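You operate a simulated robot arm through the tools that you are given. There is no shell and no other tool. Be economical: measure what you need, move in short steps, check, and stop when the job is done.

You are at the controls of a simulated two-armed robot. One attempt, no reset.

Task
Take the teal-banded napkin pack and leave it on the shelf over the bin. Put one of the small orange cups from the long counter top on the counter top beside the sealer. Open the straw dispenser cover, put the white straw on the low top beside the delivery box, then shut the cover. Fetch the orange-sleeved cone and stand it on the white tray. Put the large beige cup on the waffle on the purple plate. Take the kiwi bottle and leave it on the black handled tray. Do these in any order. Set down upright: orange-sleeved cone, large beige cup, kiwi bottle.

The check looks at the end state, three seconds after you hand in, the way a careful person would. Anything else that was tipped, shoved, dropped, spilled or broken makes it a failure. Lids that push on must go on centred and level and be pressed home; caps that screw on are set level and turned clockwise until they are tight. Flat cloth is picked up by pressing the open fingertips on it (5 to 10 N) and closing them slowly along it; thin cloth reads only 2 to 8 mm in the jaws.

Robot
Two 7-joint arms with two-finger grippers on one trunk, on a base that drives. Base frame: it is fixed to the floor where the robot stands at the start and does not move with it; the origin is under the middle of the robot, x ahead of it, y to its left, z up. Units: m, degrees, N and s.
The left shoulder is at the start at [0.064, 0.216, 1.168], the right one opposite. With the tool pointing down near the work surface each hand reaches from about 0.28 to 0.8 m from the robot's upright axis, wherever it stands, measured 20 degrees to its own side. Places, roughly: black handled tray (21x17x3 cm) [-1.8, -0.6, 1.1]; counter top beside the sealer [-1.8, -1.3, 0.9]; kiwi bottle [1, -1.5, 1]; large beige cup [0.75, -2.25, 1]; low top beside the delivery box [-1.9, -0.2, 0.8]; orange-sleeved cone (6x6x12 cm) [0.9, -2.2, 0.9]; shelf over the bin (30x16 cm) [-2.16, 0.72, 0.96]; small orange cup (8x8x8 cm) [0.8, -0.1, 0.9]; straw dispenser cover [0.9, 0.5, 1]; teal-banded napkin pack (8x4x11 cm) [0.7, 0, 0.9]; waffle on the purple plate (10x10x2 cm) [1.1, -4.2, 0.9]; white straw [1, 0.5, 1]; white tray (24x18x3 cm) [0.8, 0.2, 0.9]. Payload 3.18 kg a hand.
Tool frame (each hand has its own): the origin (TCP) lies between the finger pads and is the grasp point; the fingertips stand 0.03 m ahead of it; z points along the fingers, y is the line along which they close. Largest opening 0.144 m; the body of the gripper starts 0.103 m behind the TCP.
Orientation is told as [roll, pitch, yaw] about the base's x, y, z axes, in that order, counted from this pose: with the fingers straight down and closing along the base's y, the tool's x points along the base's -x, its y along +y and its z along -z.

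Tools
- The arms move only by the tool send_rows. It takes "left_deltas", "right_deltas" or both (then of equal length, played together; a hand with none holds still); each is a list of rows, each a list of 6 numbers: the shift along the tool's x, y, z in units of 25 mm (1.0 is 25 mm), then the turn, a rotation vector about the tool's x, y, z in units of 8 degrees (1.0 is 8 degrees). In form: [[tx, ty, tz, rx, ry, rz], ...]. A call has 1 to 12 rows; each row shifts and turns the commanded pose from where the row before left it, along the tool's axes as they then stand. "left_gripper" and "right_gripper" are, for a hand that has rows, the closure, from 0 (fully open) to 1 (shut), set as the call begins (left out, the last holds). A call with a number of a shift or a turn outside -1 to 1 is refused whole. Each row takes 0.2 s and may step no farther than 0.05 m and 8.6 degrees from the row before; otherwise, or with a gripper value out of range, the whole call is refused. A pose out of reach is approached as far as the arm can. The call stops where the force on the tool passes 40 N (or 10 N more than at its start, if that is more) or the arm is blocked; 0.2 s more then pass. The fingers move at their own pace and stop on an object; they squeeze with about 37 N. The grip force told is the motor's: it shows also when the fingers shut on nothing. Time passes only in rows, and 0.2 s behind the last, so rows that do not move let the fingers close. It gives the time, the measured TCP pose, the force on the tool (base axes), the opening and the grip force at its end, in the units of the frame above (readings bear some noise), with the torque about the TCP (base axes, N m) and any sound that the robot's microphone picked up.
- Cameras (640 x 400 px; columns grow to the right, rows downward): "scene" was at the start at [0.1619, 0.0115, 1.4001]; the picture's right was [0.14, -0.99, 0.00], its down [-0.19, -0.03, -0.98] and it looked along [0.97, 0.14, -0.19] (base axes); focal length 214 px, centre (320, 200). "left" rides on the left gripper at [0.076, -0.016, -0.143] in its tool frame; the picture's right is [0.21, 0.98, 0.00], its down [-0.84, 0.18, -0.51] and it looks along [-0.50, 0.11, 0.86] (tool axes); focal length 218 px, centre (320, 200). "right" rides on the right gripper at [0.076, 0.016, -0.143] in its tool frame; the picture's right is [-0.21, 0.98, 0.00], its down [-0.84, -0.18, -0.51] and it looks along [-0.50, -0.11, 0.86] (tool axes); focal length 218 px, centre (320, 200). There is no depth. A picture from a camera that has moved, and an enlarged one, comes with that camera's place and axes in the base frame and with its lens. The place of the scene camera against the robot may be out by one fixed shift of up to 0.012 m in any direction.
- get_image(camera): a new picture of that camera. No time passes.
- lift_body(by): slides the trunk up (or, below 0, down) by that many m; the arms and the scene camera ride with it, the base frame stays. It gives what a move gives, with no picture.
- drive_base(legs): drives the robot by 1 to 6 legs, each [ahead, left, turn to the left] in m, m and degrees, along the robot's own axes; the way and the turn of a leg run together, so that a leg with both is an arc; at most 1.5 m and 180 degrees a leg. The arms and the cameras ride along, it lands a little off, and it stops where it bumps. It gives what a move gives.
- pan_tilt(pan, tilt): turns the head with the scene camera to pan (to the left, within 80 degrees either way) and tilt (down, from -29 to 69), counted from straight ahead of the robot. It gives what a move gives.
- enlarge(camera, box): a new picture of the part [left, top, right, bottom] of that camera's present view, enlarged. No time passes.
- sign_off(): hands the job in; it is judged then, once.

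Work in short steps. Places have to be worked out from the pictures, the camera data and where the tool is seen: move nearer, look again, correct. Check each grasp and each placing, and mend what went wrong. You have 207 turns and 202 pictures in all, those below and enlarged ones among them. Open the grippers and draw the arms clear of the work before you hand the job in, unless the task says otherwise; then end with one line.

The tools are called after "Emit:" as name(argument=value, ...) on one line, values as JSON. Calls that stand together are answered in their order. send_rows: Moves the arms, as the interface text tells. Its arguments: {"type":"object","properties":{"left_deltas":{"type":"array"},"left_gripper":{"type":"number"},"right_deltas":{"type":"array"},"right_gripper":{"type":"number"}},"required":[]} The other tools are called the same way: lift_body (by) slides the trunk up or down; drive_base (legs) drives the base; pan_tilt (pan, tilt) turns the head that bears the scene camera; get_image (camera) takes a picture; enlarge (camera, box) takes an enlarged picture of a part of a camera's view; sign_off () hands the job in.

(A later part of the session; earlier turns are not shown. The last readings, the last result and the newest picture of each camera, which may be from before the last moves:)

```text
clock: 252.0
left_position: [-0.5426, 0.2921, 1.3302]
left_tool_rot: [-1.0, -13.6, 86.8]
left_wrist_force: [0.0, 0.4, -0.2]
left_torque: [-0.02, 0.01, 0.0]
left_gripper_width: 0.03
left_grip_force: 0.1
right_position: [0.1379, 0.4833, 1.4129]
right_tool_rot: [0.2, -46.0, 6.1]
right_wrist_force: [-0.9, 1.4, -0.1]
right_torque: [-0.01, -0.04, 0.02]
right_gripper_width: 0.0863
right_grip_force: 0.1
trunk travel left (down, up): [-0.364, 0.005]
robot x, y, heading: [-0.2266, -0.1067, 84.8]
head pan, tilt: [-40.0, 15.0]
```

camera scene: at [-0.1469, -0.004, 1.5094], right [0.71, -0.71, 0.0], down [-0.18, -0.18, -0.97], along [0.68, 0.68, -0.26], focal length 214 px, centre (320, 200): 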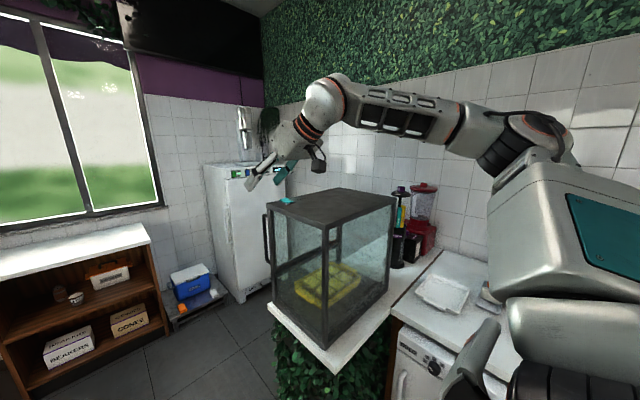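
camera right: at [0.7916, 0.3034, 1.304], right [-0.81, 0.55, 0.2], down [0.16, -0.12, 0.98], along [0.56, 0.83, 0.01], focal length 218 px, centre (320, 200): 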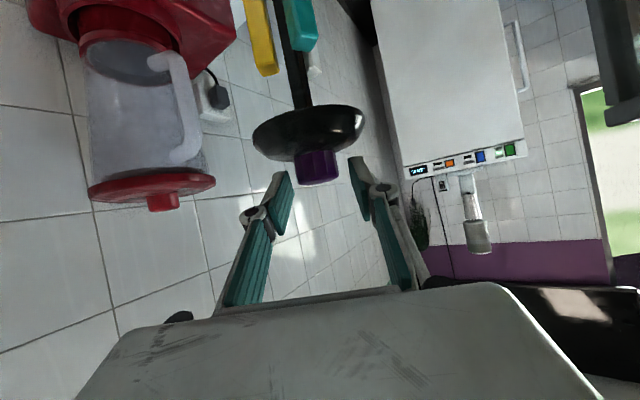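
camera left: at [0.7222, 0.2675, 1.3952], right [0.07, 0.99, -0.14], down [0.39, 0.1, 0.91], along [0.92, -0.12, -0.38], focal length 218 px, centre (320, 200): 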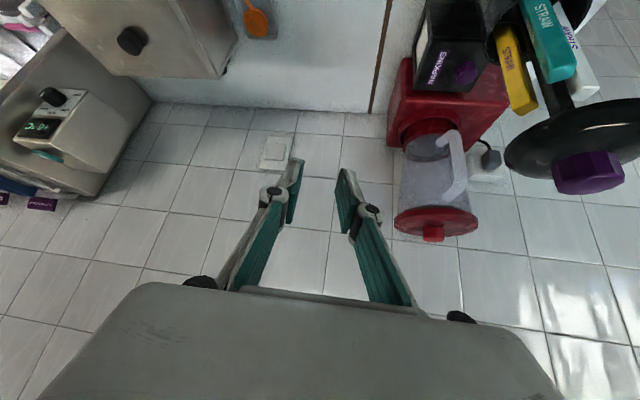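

That works. I set pitch ~−24° and yaw ~−8°, then slide the robot toward the counter with the hand above the case.

Emit:
send_rows(right_deltas=[[0, 0, 0, 0.65, 0.55, 0.6], [0, 0, 0, 0.58, 0.55, 0.68], [0, 0, 0, 0, 0.55, 0], [0, 0, 0, 0, 0.55, 0], [0, 0, 0, 0, 0.55, 0]], right_gripper=0.79)

Emit:
drive_base(legs=[[0, -0.25, 0]])

Emit:
get_image(camera="scene")

```text
clock: 253.2
left_position: [-0.5415, 0.2928, 1.3311]
left_tool_rot: [-0.9, -13.9, 86.7]
left_wrist_force: [0.7, 0.5, 0.6]
left_torque: [0.02, -0.01, -0.03]
left_gripper_width: 0.0302
left_grip_force: 0.1
right_position: [0.1392, 0.4824, 1.4134]
right_tool_rot: [-0.4, -23.9, -7.7]
right_wrist_force: [0.7, -0.5, -0.3]
right_torque: [0.06, 0.0, -0.03]
right_gripper_width: 0.0302
right_grip_force: 0.1
trunk travel left (down, up): [-0.364, 0.005]
robot x, y, heading: [-0.2246, -0.1038, 84.6]
head pan, tilt: [-40.0, 15.0]
```

```text
clock: 256.0
left_position: [-0.2941, 0.2702, 1.3319]
left_tool_rot: [-0.9, -13.7, 86.8]
left_wrist_force: [-0.3, 0.5, -0.4]
left_torque: [0.02, 0.0, 0.03]
left_gripper_width: 0.0302
left_grip_force: 0.0
right_position: [0.387, 0.4607, 1.4128]
right_tool_rot: [-0.5, -24.1, -7.6]
right_wrist_force: [0.6, 0.4, -0.2]
right_torque: [0.03, 0.02, 0.01]
right_gripper_width: 0.0303
right_grip_force: 0.1
trunk travel left (down, up): [-0.364, 0.005]
robot x, y, heading: [0.0244, -0.1303, 84.8]
head pan, tilt: [-40.0, 15.0]
```

```text
97 pictures are left
camera scene: at [0.1016, -0.0262, 1.5094], right [0.71, -0.71, 0.0], down [-0.18, -0.18, -0.97], along [0.68, 0.68, -0.26], focal length 214 px, centre (320, 200)
```

scene: 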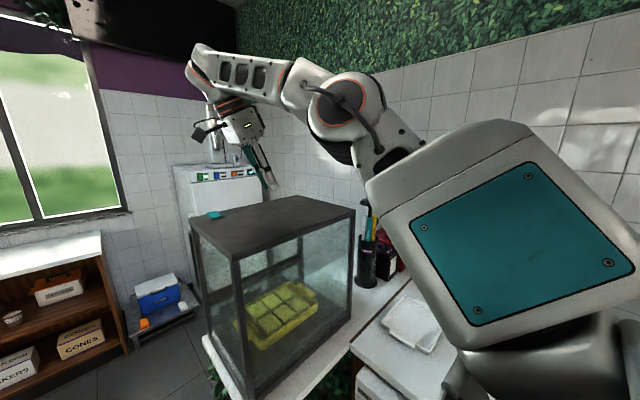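

Clear so far. I slide right another 0.14 m and forward 0.09 m.

Emit:
drive_base(legs=[[0, -0.14, 0], [0.09, 0, 0]])

Emit:
get_image(camera="scene")

```text
clock: 258.5
left_position: [-0.1467, 0.3469, 1.3317]
left_tool_rot: [-0.8, -13.7, 86.9]
left_wrist_force: [0.3, 0.8, -0.1]
left_torque: [-0.01, 0.02, 0.01]
left_gripper_width: 0.0303
left_grip_force: 0.0
right_position: [0.5332, 0.538, 1.4123]
right_tool_rot: [-0.5, -24.0, -7.6]
right_wrist_force: [-0.4, -0.4, -0.1]
right_torque: [-0.04, -0.01, -0.01]
right_gripper_width: 0.0302
right_grip_force: 0.1
trunk travel left (down, up): [-0.364, 0.005]
robot x, y, heading: [0.1686, -0.0525, 85.2]
head pan, tilt: [-40.0, 15.0]
```

```text
96 pictures are left
camera scene: at [0.2478, 0.0509, 1.5093], right [0.71, -0.71, 0.0], down [-0.18, -0.18, -0.97], along [0.68, 0.68, -0.26], focal length 214 px, centre (320, 200)
```

scene: 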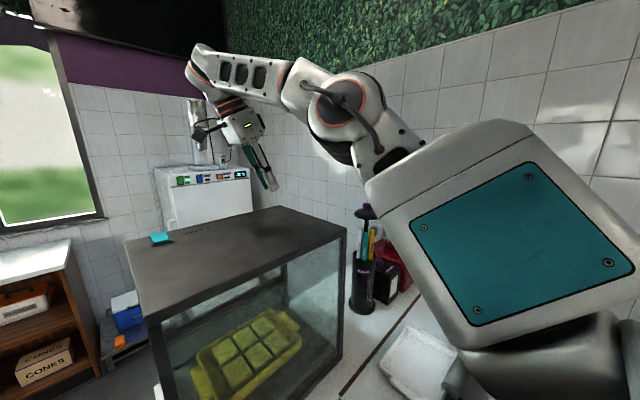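

I advance the hand level toward the dispenser's left side.

Emit:
send_rows(right_deltas=[[-0.88, -0.03, 0.39, 0, 0, 0], [-0.88, -0.03, 0.39, 0, 0, 0], [-0.88, -0.03, 0.39, 0, 0, 0], [-0.88, -0.03, 0.39, 0, 0, 0], [-0.88, -0.03, 0.39, 0, 0, 0], [-0.88, -0.03, 0.39, 0, 0, 0], [-0.88, -0.03, 0.39, 0, 0, 0], [-0.88, -0.03, 0.39, 0, 0, 0], [-0.88, -0.03, 0.39, 0, 0, 0], [-0.88, -0.03, 0.39, 0, 0, 0], [-0.88, -0.03, 0.39, 0, 0, 0]])

Emit:
get_image(camera="right")

Emit:
get_image(camera="scene")

```text
clock: 260.9
left_position: [-0.1471, 0.3454, 1.333]
left_tool_rot: [-0.9, -13.7, 86.9]
left_wrist_force: [0.2, 0.3, -0.4]
left_torque: [-0.02, 0.0, 0.02]
left_gripper_width: 0.0303
left_grip_force: 0.1
right_position: [0.7944, 0.4915, 1.4136]
right_tool_rot: [-0.5, -24.0, -7.6]
right_wrist_force: [0.7, 0.4, -0.3]
right_torque: [-0.03, 0.01, -0.01]
right_gripper_width: 0.0303
right_grip_force: 0.0
trunk travel left (down, up): [-0.364, 0.005]
robot x, y, heading: [0.1705, -0.0532, 84.8]
head pan, tilt: [-40.0, 15.0]
```

```text
95 pictures are left
camera right: at [0.6699, 0.527, 1.5131], right [0.32, 0.94, 0.08], down [0.54, -0.25, 0.81], along [0.78, -0.22, -0.58], focal length 218 px, centre (320, 200)
```

right: 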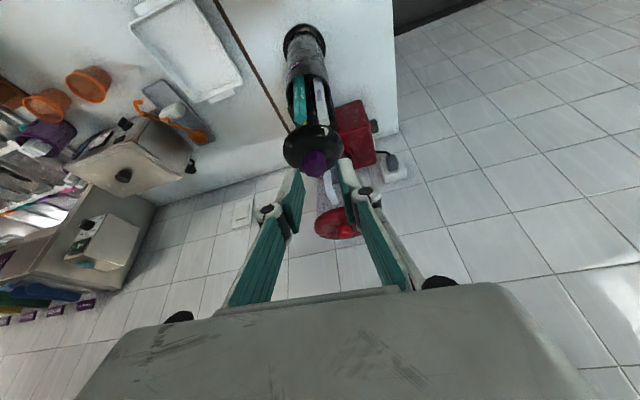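

```text
94 pictures are left
camera scene: at [0.2486, 0.0501, 1.5093], right [0.71, -0.71, 0.0], down [-0.18, -0.18, -0.97], along [0.68, 0.68, -0.26], focal length 214 px, centre (320, 200)
```

scene: 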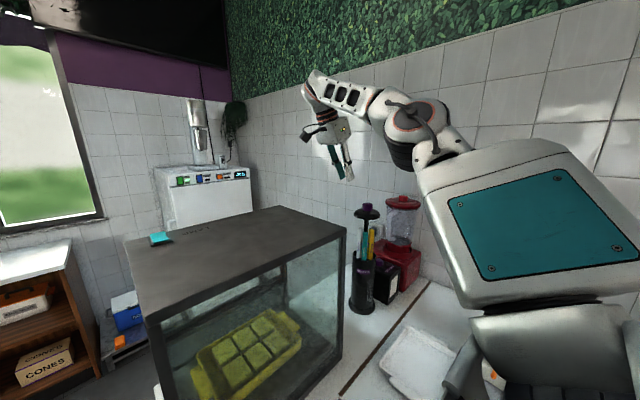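

Plenty of reach here, so I rotate the hand further (heading ≈−38°, pitch 30°) for an approach straight at the straw, and descend to a standoff.

Emit:
send_rows(right_deltas=[[0, 0, 0, 0.4, -0.19, 0.85], [0, 0, 0, 0.4, -0.19, 0.85], [0, 0, 0, 0.44, -0.19, 0.83], [0, 0, 0, 0.44, -0.19, 0.83], [0.67, 0.28, 0.875, 0, 0, 0], [0.67, 0.28, 0.875, 0, 0, 0], [0.67, 0.28, 0.875, 0, 0, 0], [0.67, 0.28, 0.875, 0, 0, 0], [0.5, 0.28, 0.6, 0, 0, 0]])

Emit:
get_image(camera="right")

Emit:
enlarge(camera="scene", box=[290, 120, 420, 320])

```text
clock: 262.9
left_position: [-0.1475, 0.348, 1.3307]
left_tool_rot: [-1.0, -13.6, 86.9]
left_wrist_force: [-0.1, 0.4, -0.7]
left_torque: [-0.03, 0.01, 0.02]
left_gripper_width: 0.0303
left_grip_force: 0.1
right_position: [0.7699, 0.5008, 1.2675]
right_tool_rot: [-0.2, -30.4, -37.8]
right_wrist_force: [-0.1, -0.2, -0.3]
right_torque: [0.0, 0.01, -0.01]
right_gripper_width: 0.0302
right_grip_force: 0.0
right hand out of reach, approached as far as the arm can: row 2, 3, 4
trunk travel left (down, up): [-0.364, 0.005]
robot x, y, heading: [0.1678, -0.053, 85.2]
head pan, tilt: [-40.0, 15.0]
```

```text
93 pictures are left
camera right: at [0.671, 0.5994, 1.3525], right [0.74, 0.66, 0.1], down [0.26, -0.43, 0.86], along [0.62, -0.61, -0.49], focal length 218 px, centre (320, 200)
```

right: 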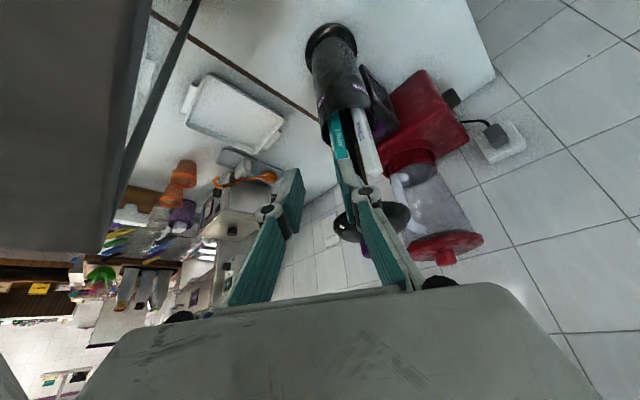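

```text
2.00 times, centred on (355, 220) of scene
camera zoom: at [0.2481, 0.0512, 1.5093], right [0.71, -0.71, 0.0], down [-0.18, -0.18, -0.97], along [0.68, 0.68, -0.26], focal length 429 px, centre (250, 160)
```

zoom: 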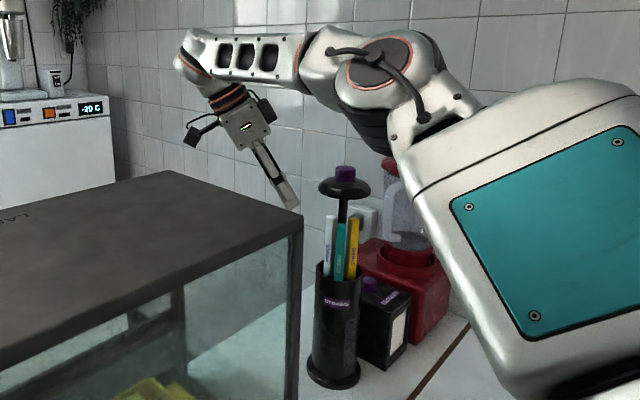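

I zoom to pin down the white straw relative to teal and post from this heading.

Emit:
enlarge(camera="right", box=[290, 80, 430, 260])

```text
2.22 times, centred on (360, 170) of right
camera zoom: at [0.671, 0.5994, 1.3525], right [0.74, 0.66, 0.1], down [0.26, -0.43, 0.86], along [0.62, -0.61, -0.49], focal length 485 px, centre (231, 267)
```

zoom: 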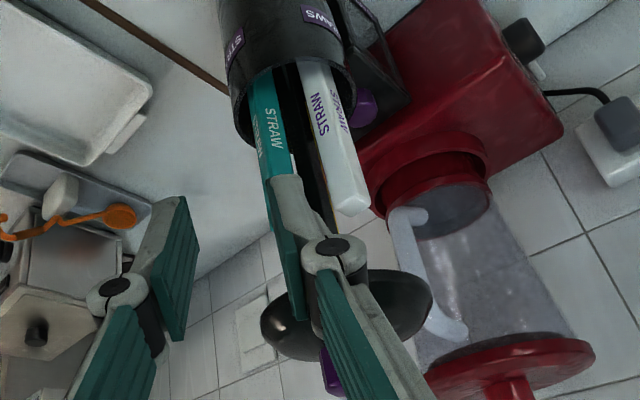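

Relative to the hand, the straw now measures ≈(0.893, 0.489). I move to a nearer standoff (7 cm short) and re-measure.

Emit:
send_rows(right_deltas=[[0.01, 0.53, 0.79, 0, 0, 0], [0.01, 0.53, 0.79, 0, 0, 0], [0.01, 0.53, 0.79, 0, 0, 0], [0.01, 0.53, 0.79, 0, 0, 0], [0.01, 0.53, 0.79, 0, 0, 0]])

Emit:
enlarge(camera="right", box=[240, 60, 400, 260])

Emit:
enlarge(camera="scene", box=[310, 150, 410, 310])

```text
clock: 264.1
left_position: [-0.1483, 0.3473, 1.3316]
left_tool_rot: [-1.0, -13.6, 86.8]
left_wrist_force: [0.3, -0.4, 0.4]
left_torque: [-0.06, 0.0, 0.0]
left_gripper_width: 0.0302
left_grip_force: 0.1
right_position: [0.8497, 0.5228, 1.1808]
right_tool_rot: [-0.2, -30.3, -37.7]
right_wrist_force: [0.1, 0.0, 0.6]
right_torque: [-0.02, 0.01, 0.02]
right_gripper_width: 0.0304
right_grip_force: 0.0
trunk travel left (down, up): [-0.364, 0.005]
robot x, y, heading: [0.1702, -0.0515, 84.8]
head pan, tilt: [-40.0, 15.0]
```

```text
2.00 times, centred on (320, 160) of right
camera zoom: at [0.7499, 0.6209, 1.2673], right [0.74, 0.66, 0.1], down [0.26, -0.43, 0.86], along [0.62, -0.61, -0.49], focal length 436 px, centre (320, 280)
```

zoom: 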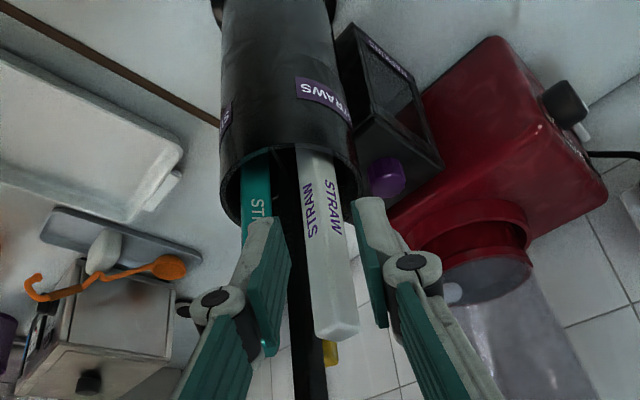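

```text
2.50 times, centred on (360, 230) of scene
camera zoom: at [0.248, 0.0512, 1.5092], right [0.71, -0.71, 0.0], down [-0.18, -0.18, -0.97], along [0.68, 0.68, -0.26], focal length 536 px, centre (220, 125)
```

zoom: 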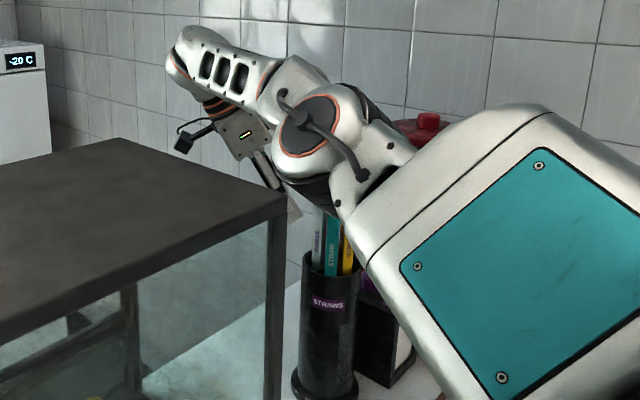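

The white straw is nicely centred between the fingers. I advance ~7 cm to enclose it and check.

Emit:
send_rows(right_deltas=[[-0.125, 0, 0.72, 0, 0, 0], [-0.125, 0, 0.72, 0, 0, 0], [-0.125, 0, 0.72, 0, 0, 0], [-0.125, 0, 0.72, 0, 0, 0]])

Emit:
enlarge(camera="right", box=[240, 60, 400, 260])

```text
clock: 265.1
left_position: [-0.1512, 0.3475, 1.3292]
left_tool_rot: [-1.2, -13.5, 87.0]
left_wrist_force: [-0.4, 0.2, -0.3]
left_torque: [-0.02, -0.03, 0.0]
left_gripper_width: 0.0303
left_grip_force: 0.1
right_position: [0.8814, 0.4968, 1.1271]
right_tool_rot: [-0.1, -30.4, -37.5]
right_wrist_force: [-10.9, 11.8, 3.7]
right_torque: [-1.49, -1.29, -0.26]
right_gripper_width: 0.0304
right_grip_force: 0.0
trunk travel left (down, up): [-0.364, 0.005]
robot x, y, heading: [0.17, -0.0554, 85.1]
head pan, tilt: [-40.0, 15.0]
```

```text
2.00 times, centred on (320, 160) of right
camera zoom: at [0.7817, 0.5948, 1.2123], right [0.74, 0.67, 0.1], down [0.26, -0.43, 0.86], along [0.62, -0.61, -0.49], focal length 436 px, centre (320, 280)
```

zoom: 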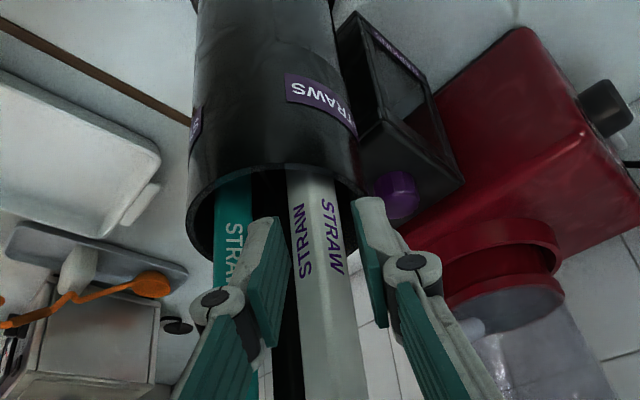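

A fingertip is touching something (16 N); I back off ~8 mm and close on the straw.

Emit:
send_rows(right_deltas=[[0.28, 0, -0.16, 0, 0, 0], [0, 0, 0, 0, 0, 0]])

Emit:
send_rows(right_deltas=[[0, 0, 0, 0, 0, 0], [0, 0, 0, 0, 0, 0], [0, 0, 0, 0, 0, 0]], right_gripper=1.0)

Emit:
enlarge(camera="right", box=[240, 60, 400, 260])

```text
clock: 265.7
left_position: [-0.1457, 0.3461, 1.3323]
left_tool_rot: [-0.9, -13.8, 86.9]
left_wrist_force: [-0.2, -0.2, 0.0]
left_torque: [0.0, 0.02, 0.0]
left_gripper_width: 0.0304
left_grip_force: 0.1
right_position: [0.8813, 0.496, 1.126]
right_tool_rot: [-0.1, -30.3, -37.9]
right_wrist_force: [0.5, -0.3, -0.5]
right_torque: [0.0, 0.0, -0.01]
right_gripper_width: 0.0301
right_grip_force: 0.0
trunk travel left (down, up): [-0.364, 0.005]
robot x, y, heading: [0.1713, -0.0543, 84.7]
head pan, tilt: [-40.0, 15.0]
```

```text
clock: 266.5
left_position: [-0.1478, 0.3475, 1.3296]
left_tool_rot: [-1.0, -13.7, 86.9]
left_wrist_force: [0.1, -0.3, 0.2]
left_torque: [0.01, -0.02, 0.03]
left_gripper_width: 0.0301
left_grip_force: 0.0
right_position: [0.8792, 0.4988, 1.126]
right_tool_rot: [-0.2, -30.4, -37.6]
right_wrist_force: [-0.2, -0.4, 0.2]
right_torque: [-0.05, -0.02, 0.05]
right_gripper_width: 0.0217
right_grip_force: 37.1
trunk travel left (down, up): [-0.364, 0.005]
robot x, y, heading: [0.1696, -0.0593, 84.9]
head pan, tilt: [-40.0, 15.0]
```

```text
2.00 times, centred on (320, 160) of right
camera zoom: at [0.7801, 0.5964, 1.2113], right [0.74, 0.66, 0.1], down [0.26, -0.43, 0.86], along [0.62, -0.61, -0.49], focal length 436 px, centre (320, 280)
```

zoom: 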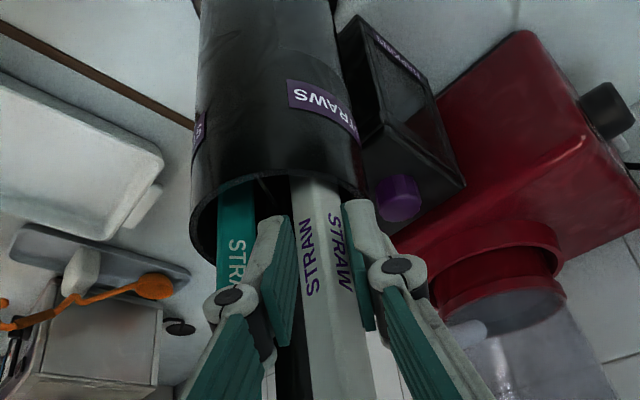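

The straw is gripped. I lift it 2.5 cm first (before it meets the lid) and look at how deep it still sits.

Emit:
send_rows(right_deltas=[[-0.17, 0, -0.29, 0, 0, 0], [-0.17, 0, -0.29, 0, 0, 0], [-0.17, 0, -0.29, 0, 0, 0]])

Emit:
get_image(camera="right")

```text
clock: 267.3
left_position: [-0.1488, 0.3459, 1.3322]
left_tool_rot: [-1.0, -13.7, 86.9]
left_wrist_force: [0.1, 0.5, -0.1]
left_torque: [0.03, 0.01, 0.02]
left_gripper_width: 0.0304
left_grip_force: 0.0
right_position: [0.8792, 0.4978, 1.1522]
right_tool_rot: [-0.1, -30.3, -37.8]
right_wrist_force: [-0.1, 0.1, -0.6]
right_torque: [-0.04, 0.02, 0.02]
right_gripper_width: 0.0217
right_grip_force: 36.9
trunk travel left (down, up): [-0.364, 0.005]
robot x, y, heading: [0.1693, -0.0536, 85.0]
head pan, tilt: [-40.0, 15.0]
```

```text
86 pictures are left
camera right: at [0.7805, 0.5969, 1.2369], right [0.74, 0.66, 0.1], down [0.26, -0.43, 0.86], along [0.62, -0.61, -0.49], focal length 218 px, centre (320, 200)
```

right: 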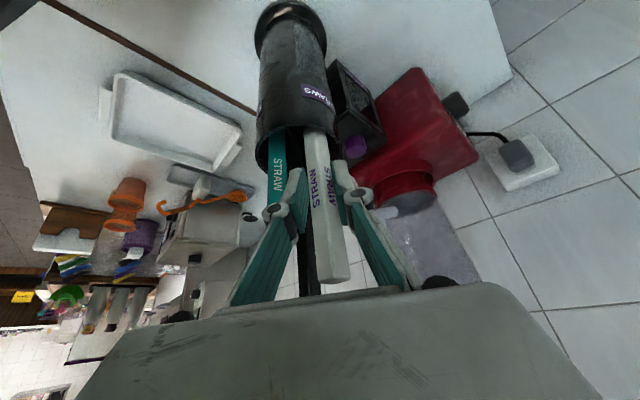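

Free so far. Now I tilt its top outward 15° and draw it out along its own axis, past the lid edge.

Emit:
send_rows(right_deltas=[[0.22, 0, -0.125, 0, -0.47, 0], [0.22, 0, -0.125, 0, -0.47, 0], [0.22, 0, -0.125, 0, -0.47, 0], [0.22, 0, -0.125, 0, -0.47, 0], [-0.25, 0, -0.43, 0, 0, 0], [-0.25, 0, -0.43, 0, 0, 0], [-0.3, 0, -0.52, 0, 0, 0], [-0.3, 0, -0.52, 0, 0, 0], [-0.3, 0, -0.52, 0, 0, 0]])

Emit:
get_image(camera="right")

```text
clock: 269.3
left_position: [-0.149, 0.3487, 1.3301]
left_tool_rot: [-0.9, -13.6, 87.0]
left_wrist_force: [0.2, -0.4, 1.3]
left_torque: [-0.01, -0.02, -0.06]
left_gripper_width: 0.0303
left_grip_force: 0.0
right_position: [0.8295, 0.5186, 1.213]
right_tool_rot: [-0.3, -45.4, -37.6]
right_wrist_force: [-0.9, 0.2, -0.5]
right_torque: [-0.01, -0.03, -0.02]
right_gripper_width: 0.0215
right_grip_force: 37.4
right hand out of reach, approached as far as the arm can: row 6, 7, 8, 9
trunk travel left (down, up): [-0.364, 0.005]
robot x, y, heading: [0.1693, -0.0547, 84.9]
head pan, tilt: [-40.0, 15.0]
```

```text
85 pictures are left
camera right: at [0.718, 0.6263, 1.2603], right [0.71, 0.68, 0.15], down [0.07, -0.28, 0.96], along [0.7, -0.67, -0.25], focal length 218 px, centre (320, 200)
```

right: 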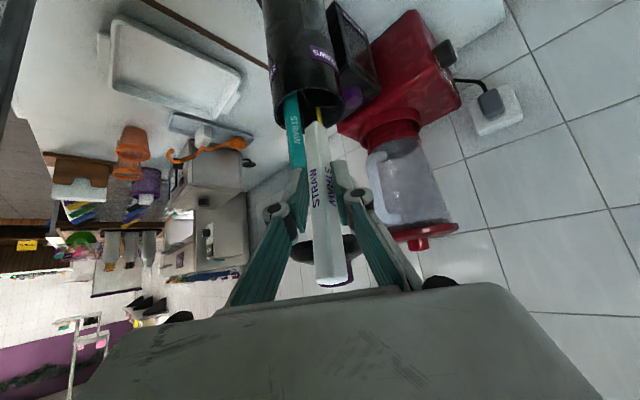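

The straw is out of the holder but the arm is at its height limit here. Pitching the hand flatter lowers the wrist, so I raise while pitching to ~70°.

Emit:
send_rows(right_deltas=[[-0.4, 0, -0.4, 0, -0.45, 0], [-0.43, 0, -0.38, 0, -0.45, 0], [-0.5, 0, -0.4, 0, -0.45, 0], [-0.65, 0, -0.46, 0, -0.4, 0], [-0.68, 0, -0.42, 0, -0.4, 0], [-0.7, 0, -0.39, 0, -0.4, 0], [-0.72, 0, -0.35, 0, -0.3, 0], [-0.74, 0, -0.31, 0, -0.3, 0]])

Emit:
get_image(camera="scene")

```text
clock: 271.1
left_position: [-0.1498, 0.3482, 1.33]
left_tool_rot: [-1.0, -13.6, 86.9]
left_wrist_force: [-1.0, 0.4, -0.7]
left_torque: [0.01, 0.02, 0.02]
left_gripper_width: 0.0301
left_grip_force: 0.2
right_position: [0.8201, 0.5022, 1.2924]
right_tool_rot: [-0.3, -64.0, -36.9]
right_wrist_force: [-16.1, 8.2, -10.5]
right_torque: [0.59, 1.24, 0.01]
right_gripper_width: 0.0164
right_grip_force: 36.8
right hand out of reach, approached as far as the arm can: row 1, 2, 3, 4, 6, 7, 8
trunk travel left (down, up): [-0.364, 0.005]
robot x, y, heading: [0.1682, -0.0561, 84.8]
head pan, tilt: [-40.0, 15.0]
```

```text
84 pictures are left
camera scene: at [0.2459, 0.0523, 1.5093], right [0.71, -0.71, 0.0], down [-0.18, -0.18, -0.97], along [0.68, 0.68, -0.26], focal length 214 px, centre (320, 200)
```

scene: 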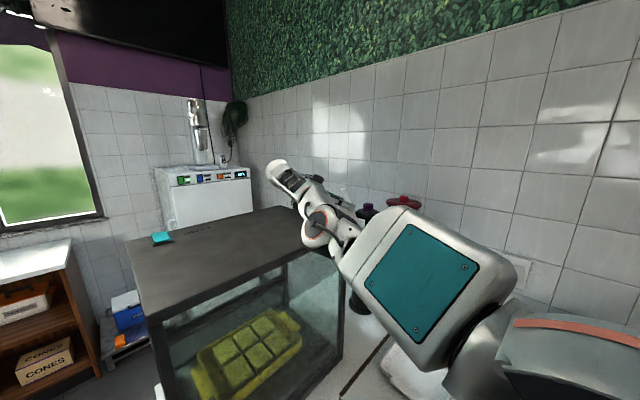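

Something touches the lid edge (20 N). I back away from the lid horizontally by 3 cm and look.

Emit:
send_rows(right_deltas=[[0.3, 0.2, -0.6, 0, 0, 0], [0.3, 0.2, -0.6, 0, 0, 0], [0, 0, 0, 0, 0, 0]])

Emit:
get_image(camera="right")

Emit:
enlarge(camera="scene", box=[240, 140, 420, 330])

```text
clock: 271.9
left_position: [-0.1484, 0.3416, 1.333]
left_tool_rot: [-0.9, -13.9, 86.8]
left_wrist_force: [0.2, 0.5, 0.7]
left_torque: [-0.01, -0.01, 0.0]
left_gripper_width: 0.0303
left_grip_force: 0.1
right_position: [0.8151, 0.5032, 1.2779]
right_tool_rot: [2.2, -65.8, -39.0]
right_wrist_force: [0.1, -0.4, 0.4]
right_torque: [-0.02, 0.01, 0.02]
right_gripper_width: 0.0164
right_grip_force: 36.6
right hand out of reach, approached as far as the arm can: row 1, 2
trunk travel left (down, up): [-0.364, 0.005]
robot x, y, heading: [0.1709, -0.0531, 84.8]
head pan, tilt: [-40.0, 15.0]
```

```text
83 pictures are left
camera right: at [0.6952, 0.6145, 1.2683], right [0.65, 0.73, 0.21], down [-0.21, -0.09, 0.97], along [0.73, -0.68, 0.1], focal length 218 px, centre (320, 200)
```

right: 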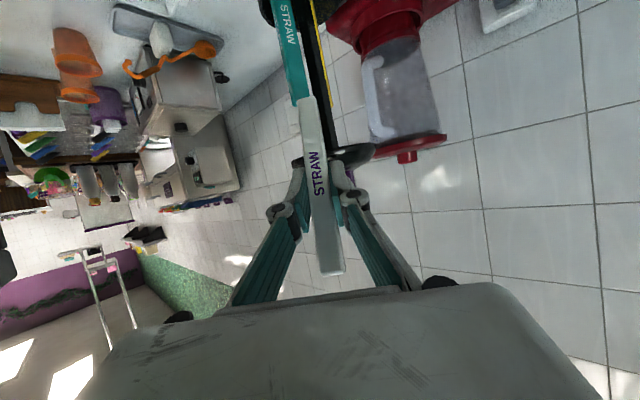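

```text
2.11 times, centred on (330, 235) of scene
camera zoom: at [0.248, 0.0455, 1.5103], right [0.71, -0.71, 0.0], down [-0.18, -0.18, -0.97], along [0.68, 0.68, -0.26], focal length 452 px, centre (299, 126)
```

zoom: 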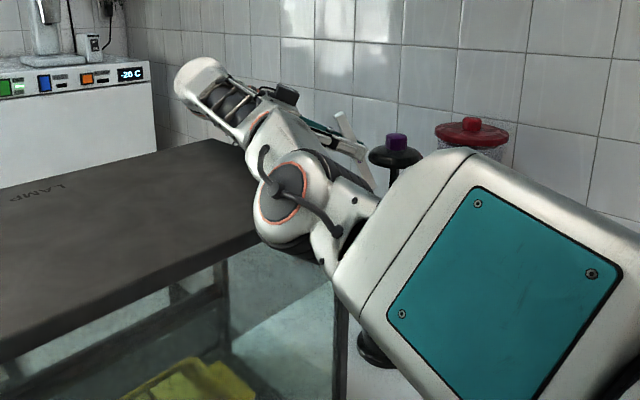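

The straw is out and held. This yaw is near the wrist limit, so I swing the hand's yaw back toward −8° while easing backward from the lid.

Emit:
send_rows(right_deltas=[[0.12, 0, -0.27, -0.685, 0, -0.305], [0.12, 0, -0.27, -0.685, 0, -0.305], [0.12, 0, -0.27, -0.685, 0, -0.305], [0.12, 0, -0.27, -0.685, 0, -0.305], [0.12, 0, -0.27, -0.685, 0, -0.305]])

Emit:
get_image(camera="right")

```text
clock: 272.6
left_position: [-0.1449, 0.3453, 1.3314]
left_tool_rot: [-1.0, -13.9, 86.5]
left_wrist_force: [0.1, 0.1, 0.1]
left_torque: [0.0, -0.15, -0.03]
left_gripper_width: 0.0301
left_grip_force: 0.0
right_position: [0.8271, 0.5371, 1.2838]
right_tool_rot: [1.8, -66.9, -28.0]
right_wrist_force: [32.5, -12.9, -14.7]
right_torque: [-1.36, -2.72, -0.67]
right_gripper_width: 0.0165
right_grip_force: 37.1
right hand out of reach, approached as far as the arm can: row 1, 2, 3
trunk travel left (down, up): [-0.364, 0.005]
robot x, y, heading: [0.1749, -0.0564, 84.5]
head pan, tilt: [-40.0, 15.0]
stopped in row 3 (right hand): the force on the tool passed its limit at 48 N (the readings are from after the stop); the commanded pose is now the measured one
```

```text
81 pictures are left
camera right: at [0.6897, 0.6254, 1.2704], right [0.51, 0.84, 0.2], down [-0.21, -0.11, 0.97], along [0.84, -0.54, 0.12], focal length 218 px, centre (320, 200)
```

right: 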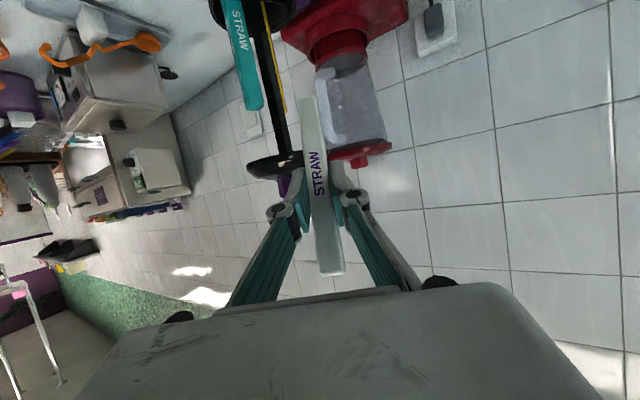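

The hand's camera pressed the case side. The straw is now past the lid, so I move slightly forward and up while reducing pitch to lift the camera off the case.

Emit:
send_rows(right_deltas=[[-0.3, 0, 0.4, 0, 0.2, 0], [-0.54, 0, 0, 0, 0.5, 0], [-0.535, 0, -0.05, 0, 0.5, 0], [-0.53, 0, -0.09, 0, 0.5, 0], [-0.525, 0, -0.123, 0, 0.5, 0], [-0.516, 0, -0.16, 0, 0.5, 0]])

Emit:
get_image(camera="scene")

```text
clock: 274.0
left_position: [-0.1451, 0.3448, 1.3317]
left_tool_rot: [-0.9, -13.9, 86.5]
left_wrist_force: [1.6, -0.2, -0.7]
left_torque: [0.04, -0.01, 0.0]
left_gripper_width: 0.0301
left_grip_force: 0.0
right_position: [0.8393, 0.5109, 1.339]
right_tool_rot: [0.4, -45.0, -26.1]
right_wrist_force: [-0.6, 0.0, 0.7]
right_torque: [0.06, -0.01, 0.03]
right_gripper_width: 0.0162
right_grip_force: 37.2
right hand out of reach, approached as far as the arm can: row 4, 5, 6
trunk travel left (down, up): [-0.364, 0.005]
robot x, y, heading: [0.1727, -0.0545, 84.7]
head pan, tilt: [-40.0, 15.0]
```

```text
80 pictures are left
camera scene: at [0.2493, 0.0469, 1.5096], right [0.7, -0.71, 0.0], down [-0.18, -0.18, -0.97], along [0.69, 0.68, -0.26], focal length 214 px, centre (320, 200)
```

scene: 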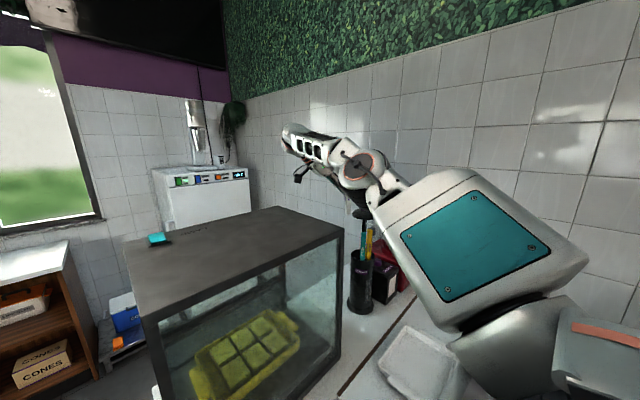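

Clear and unloaded. I retreat over the case, rising as I go.

Emit:
send_rows(right_deltas=[[0.3, -0.44, -0.95, 0, 0, 0], [0.3, -0.44, -0.95, 0, 0, 0], [0.35, -0.44, -0.9, 0, 0, 0], [0.424, -0.44, -0.848, 0, 0, 0], [0.424, -0.44, -0.848, 0, 0, 0], [0.424, -0.44, -0.848, 0, 0, 0], [0.424, -0.44, -0.848, 0, 0, 0], [0.424, -0.44, -0.848, 0, 0, 0], [0.424, -0.44, -0.848, 0, 0, 0]])

Emit:
get_image(camera="scene")

```text
clock: 276.0
left_position: [-0.146, 0.3468, 1.3317]
left_tool_rot: [-0.9, -13.7, 86.5]
left_wrist_force: [0.3, -0.6, 0.2]
left_torque: [0.01, -0.03, 0.0]
left_gripper_width: 0.0303
left_grip_force: 0.2
right_position: [0.6211, 0.4949, 1.3886]
right_tool_rot: [0.9, -45.0, -26.1]
right_wrist_force: [-0.7, -1.3, -0.6]
right_torque: [0.05, 0.02, 0.02]
right_gripper_width: 0.0164
right_grip_force: 36.7
right hand out of reach, approached as far as the arm can: row 7, 8, 9
trunk travel left (down, up): [-0.364, 0.005]
robot x, y, heading: [0.1739, -0.0559, 84.5]
head pan, tilt: [-40.0, 15.0]
```

```text
79 pictures are left
camera scene: at [0.2479, 0.0489, 1.5094], right [0.7, -0.71, 0.0], down [-0.18, -0.18, -0.97], along [0.69, 0.68, -0.26], focal length 214 px, centre (320, 200)
```

scene: 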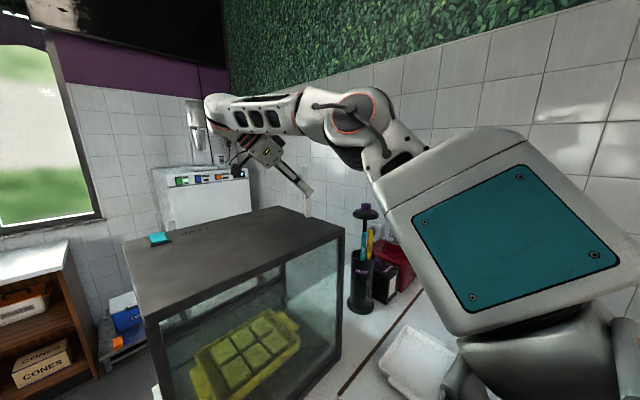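

Straw is held above the case. I pitch a bit more to lift the straw's lower end, then drive back/left away from the case.

Emit:
send_rows(right_deltas=[[0, 0, 0, 0, -0.6, 0], [0, 0, 0, 0, -0.6, 0], [0, 0, 0, 0, -0.6, 0], [0, 0, 0, 0, -0.6, 0]])

Emit:
drive_base(legs=[[-0.25, 0, 0], [0, 0.4, 0]])

Emit:
get_image(camera="right")

Emit:
get_image(camera="scene")

```text
clock: 277.0
left_position: [-0.1471, 0.345, 1.3318]
left_tool_rot: [-1.0, -13.8, 86.6]
left_wrist_force: [0.6, 0.2, 0.1]
left_torque: [0.01, 0.04, -0.01]
left_gripper_width: 0.0303
left_grip_force: 0.1
right_position: [0.6548, 0.4786, 1.3201]
right_tool_rot: [2.7, -63.1, -26.4]
right_wrist_force: [-14.1, -3.9, 25.1]
right_torque: [-0.21, 0.44, -0.09]
right_gripper_width: 0.0152
right_grip_force: 36.7
right hand out of reach, approached as far as the arm can: row 1, 2, 3, 4
trunk travel left (down, up): [-0.364, 0.005]
robot x, y, heading: [0.1668, -0.0597, 84.6]
head pan, tilt: [-40.0, 15.0]
```

```text
clock: 282.4
left_position: [-0.5613, 0.1334, 1.3311]
left_tool_rot: [-1.0, -13.7, 86.5]
left_wrist_force: [0.4, 1.1, -0.3]
left_torque: [-0.01, -0.04, 0.0]
left_gripper_width: 0.0303
left_grip_force: 0.0
right_position: [0.2411, 0.2667, 1.3192]
right_tool_rot: [2.3, -63.2, -26.3]
right_wrist_force: [-0.6, -0.5, -0.4]
right_torque: [0.0, -0.01, 0.02]
right_gripper_width: 0.0146
right_grip_force: 36.7
trunk travel left (down, up): [-0.364, 0.005]
robot x, y, heading: [-0.2459, -0.2704, 84.6]
head pan, tilt: [-40.0, 15.0]
```

```text
78 pictures are left
camera right: at [0.1004, 0.349, 1.3161], right [0.49, 0.85, 0.2], down [-0.15, -0.15, 0.98], along [0.86, -0.51, 0.05], focal length 218 px, centre (320, 200)
```

right: 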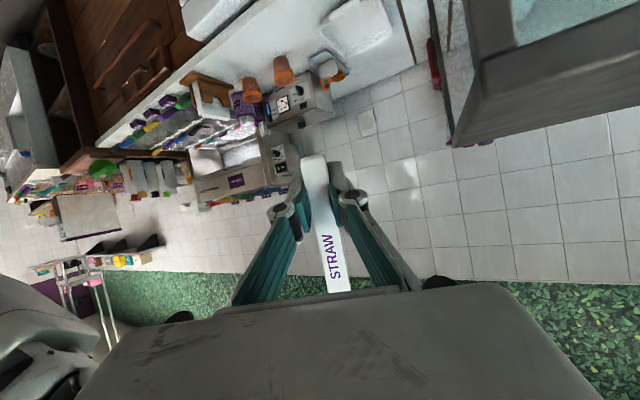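

```text
77 pictures are left
camera scene: at [-0.1685, -0.1644, 1.5094], right [0.7, -0.71, 0.0], down [-0.18, -0.18, -0.97], along [0.69, 0.68, -0.26], focal length 214 px, centre (320, 200)
```

scene: 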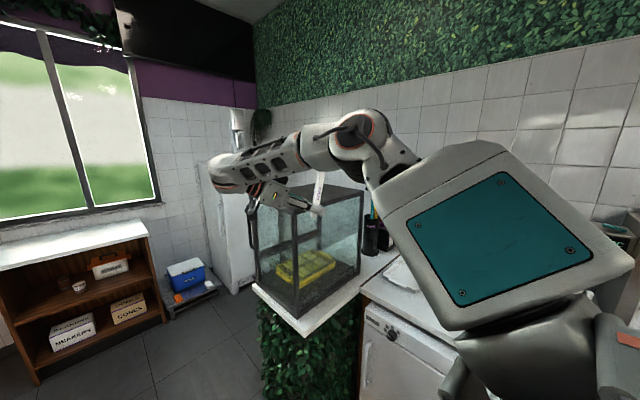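

The straw is still held and clear. I back away further and unwind the right hand's yaw to point ahead of the robot.

Emit:
drive_base(legs=[[-0.25, 0, 0]])

Emit:
send_rows(right_deltas=[[0, 0, 0, -0.89, 0, -0.45], [0, 0, 0, -0.89, 0, -0.45], [0, 0, 0, -0.89, 0, -0.45], [0, 0, 0, -0.89, 0, -0.45], [0, 0, 0, -0.89, 0, -0.45], [0, 0, 0, -0.89, 0, -0.45], [0, 0, 0, -0.89, 0, -0.45], [0, 0, 0, -0.89, 0, -0.45], [0, 0, 0, -0.89, 0, -0.45], [0, 0, 0, -0.89, 0, -0.45], [0, 0, 0, -0.89, 0, -0.45], [0, 0, 0, -0.89, 0, -0.45]])

Emit:
get_image(camera="scene")

```text
clock: 284.3
left_position: [-0.5861, -0.1146, 1.3309]
left_tool_rot: [-0.9, -13.7, 86.5]
left_wrist_force: [0.1, 0.8, -0.1]
left_torque: [0.05, 0.04, -0.01]
left_gripper_width: 0.0301
left_grip_force: 0.1
right_position: [0.2178, 0.0169, 1.3173]
right_tool_rot: [2.3, -63.1, -26.4]
right_wrist_force: [0.2, 0.8, -0.8]
right_torque: [0.02, 0.0, 0.01]
right_gripper_width: 0.0147
right_grip_force: 36.7
trunk travel left (down, up): [-0.364, 0.005]
robot x, y, heading: [-0.2663, -0.5184, 84.5]
head pan, tilt: [-40.0, 15.0]
```

```text
clock: 286.9
left_position: [-0.5844, -0.1135, 1.3319]
left_tool_rot: [-0.9, -13.7, 86.4]
left_wrist_force: [-0.1, -0.6, -0.2]
left_torque: [0.01, 0.03, -0.01]
left_gripper_width: 0.0303
left_grip_force: 0.1
right_position: [0.2203, 0.0172, 1.317]
right_tool_rot: [0.1, -64.2, 71.6]
right_wrist_force: [1.5, -0.3, -0.9]
right_torque: [-0.01, 0.0, 0.07]
right_gripper_width: 0.0146
right_grip_force: 36.8
trunk travel left (down, up): [-0.364, 0.005]
robot x, y, heading: [-0.2724, -0.5167, 84.4]
head pan, tilt: [-40.0, 15.0]
```

```text
76 pictures are left
camera scene: at [-0.1905, -0.4132, 1.5093], right [0.7, -0.71, 0.0], down [-0.19, -0.18, -0.97], along [0.69, 0.68, -0.26], focal length 214 px, centre (320, 200)
```

scene: 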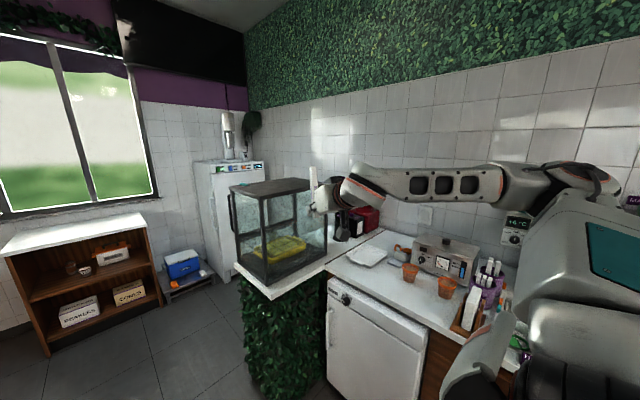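

I check the case top for the small teal item that was lying there.

Emit:
enlarge(camera="scene", box=[215, 160, 395, 300])

```text
2.86 times, centred on (305, 230) of scene
camera zoom: at [-0.1905, -0.4132, 1.5093], right [0.7, -0.71, 0.0], down [-0.19, -0.18, -0.97], along [0.69, 0.68, -0.26], focal length 613 px, centre (363, 114)
```

zoom: 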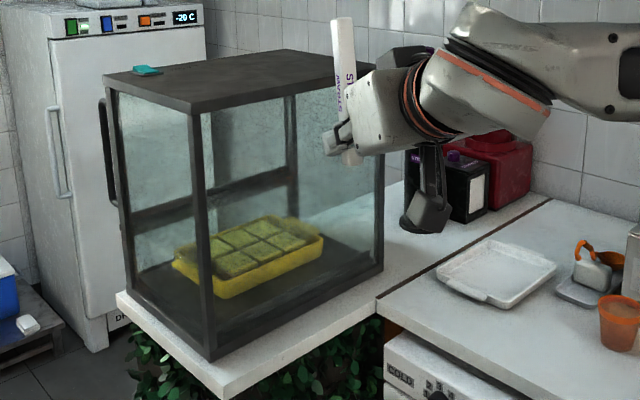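

All intact. I turn to face the counter and slide down toward the bottles.

Emit:
drive_base(legs=[[-0.1, 0, 0], [0, 0, -84.5], [0, -1.0, 0]])

Emit:
pan_tilt(pan=0, tilt=20)

Emit:
get_image(camera="scene")

```text
clock: 300.4
left_position: [0.0872, -1.2715, 1.3318]
left_tool_rot: [-0.8, -13.7, 1.3]
left_wrist_force: [0.5, 0.7, 0.3]
left_torque: [0.0, -0.04, -0.01]
left_gripper_width: 0.0302
left_grip_force: 0.1
right_position: [0.2872, -2.0608, 1.3187]
right_tool_rot: [0.0, -64.1, -13.6]
right_wrist_force: [-0.5, -0.7, -0.1]
right_torque: [-0.01, -0.01, 0.01]
right_gripper_width: 0.015
right_grip_force: 37.1
trunk travel left (down, up): [-0.364, 0.005]
robot x, y, heading: [-0.2894, -1.6193, -0.5]
head pan, tilt: [-40.0, 15.0]
```

```text
clock: 301.4
left_position: [0.0859, -1.2714, 1.331]
left_tool_rot: [-0.9, -13.7, 1.4]
left_wrist_force: [0.0, -0.5, 0.4]
left_torque: [0.05, 0.0, -0.02]
left_gripper_width: 0.0301
left_grip_force: 0.2
right_position: [0.2871, -2.0609, 1.3182]
right_tool_rot: [0.0, -64.2, -13.6]
right_wrist_force: [-0.4, -0.1, -0.1]
right_torque: [0.0, 0.01, -0.01]
right_gripper_width: 0.0148
right_grip_force: 36.7
trunk travel left (down, up): [-0.364, 0.005]
robot x, y, heading: [-0.2869, -1.6183, -0.6]
head pan, tilt: [0.0, 20.0]
```

```text
74 pictures are left
camera scene: at [-0.1463, -1.6223, 1.5012], right [-0.01, -1.0, 0.0], down [-0.34, 0.0, -0.94], along [0.94, -0.01, -0.34], focal length 214 px, centre (320, 200)
```

scene: 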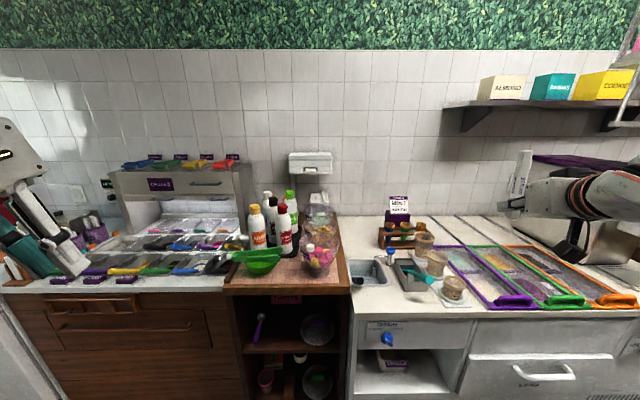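

I zoom on the bottle cluster to find the kiwi one.

Emit:
enlarge(camera="scene", box=[220, 170, 360, 290])

```text
3.33 times, centred on (290, 230) of scene
camera zoom: at [-0.1463, -1.6223, 1.5012], right [-0.01, -1.0, 0.0], down [-0.34, 0.0, -0.94], along [0.94, -0.01, -0.34], focal length 715 px, centre (420, 100)
```

zoom: 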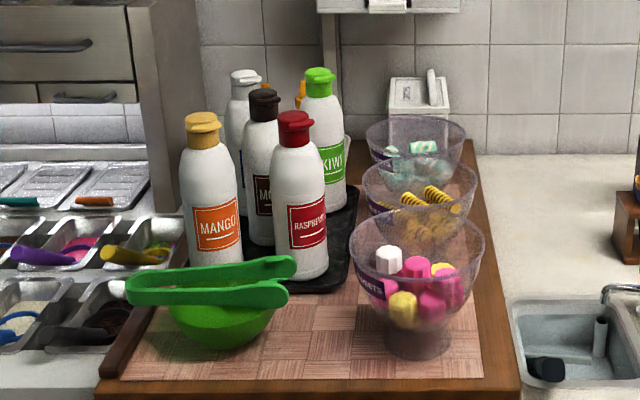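

Kiwi is the green-capped one at ≈(0.92, −1.48), top ≈1.165. I tuck the right hand (with straw), set the left hand at 20° pitch, and drive closer.

Emit:
send_rows(right_deltas=[[0.39, 0.2, -0.81, 0, 0.5, 0], [0.45, 0.2, -0.78, 0, 0.5, 0], [0.5, 0.2, -0.75, 0, 0.5, 0], [0.55, 0.2, -0.71, 0, 0.5, 0], [0.6, 0.2, -0.67, 0, 0.5, 0], [0.65, 0.2, -0.63, 0, 0.5, 0], [0.69, 0.2, -0.58, 0, 0.5, 0], [0.73, 0.2, -0.53, 0, 0.5, 0]], left_deltas=[[0, -0.6, 0, 0, -0.1, 0], [0, -0.6, 0, 0, -0.1, 0], [0, -0.6, 0, 0, -0.1, 0], [0, -0.6, 0, 0, -0.1, 0], [0, -0.6, 0, 0, -0.1, 0], [0, -0.6, 0, 0, -0.1, 0], [0, -0.6, 0, 0, -0.1, 0], [0, -0.6, 0, 0, -0.1, 0]], left_gripper=0.35)

Emit:
drive_base(legs=[[0.42, -0.08, 0.5]])

Emit:
get_image(camera="left")

Emit:
get_image(camera="scene")

```text
clock: 303.2
left_position: [0.0889, -1.3911, 1.3337]
left_tool_rot: [-1.0, -20.2, 1.4]
left_wrist_force: [-0.4, 0.5, -0.2]
left_torque: [0.03, 0.0, -0.02]
left_gripper_width: 0.0934
left_grip_force: 0.0
right_position: [0.1224, -1.9789, 1.3184]
right_tool_rot: [0.0, -32.1, -13.5]
right_wrist_force: [0.1, 0.4, -0.8]
right_torque: [-0.01, 0.04, -0.02]
right_gripper_width: 0.0147
right_grip_force: 36.5
trunk travel left (down, up): [-0.364, 0.005]
robot x, y, heading: [-0.2844, -1.6202, -0.5]
head pan, tilt: [0.0, 20.0]
```

```text
clock: 305.9
left_position: [0.5098, -1.4718, 1.3329]
left_tool_rot: [-1.0, -20.2, 1.8]
left_wrist_force: [0.8, -0.2, -0.5]
left_torque: [-0.02, 0.02, 0.02]
left_gripper_width: 0.0935
left_grip_force: 0.1
right_position: [0.5475, -2.0583, 1.3181]
right_tool_rot: [0.1, -32.2, -13.2]
right_wrist_force: [-0.3, 0.4, -1.4]
right_torque: [-0.01, 0.03, 0.04]
right_gripper_width: 0.0148
right_grip_force: 37.2
trunk travel left (down, up): [-0.364, 0.005]
robot x, y, heading: [0.135, -1.703, 0.1]
head pan, tilt: [0.0, 20.0]
```

```text
72 pictures are left
camera left: at [0.3892, -1.4883, 1.44], right [-0.22, 0.97, -0.09], down [0.61, 0.21, 0.76], along [0.76, 0.12, -0.64], focal length 218 px, centre (320, 200)
```

left: 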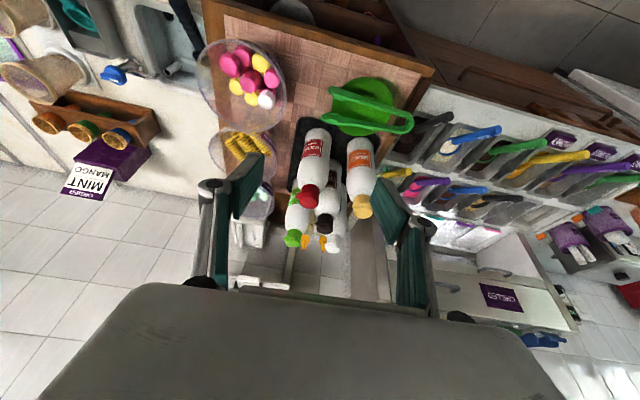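

```text
71 pictures are left
camera scene: at [0.2759, -1.7037, 1.5012], right [0.0, -1.0, 0.0], down [-0.34, 0.0, -0.94], along [0.94, 0.0, -0.34], focal length 214 px, centre (320, 200)
```

scene: 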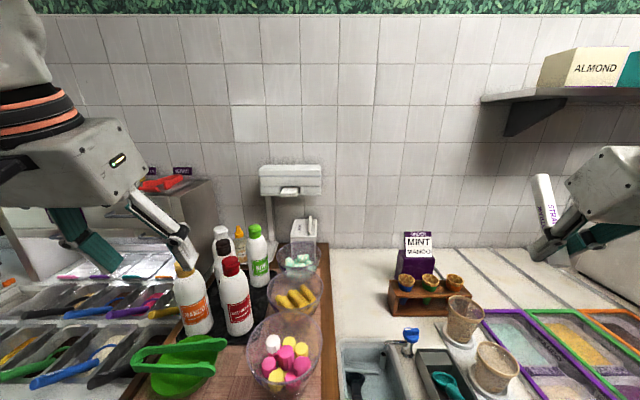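

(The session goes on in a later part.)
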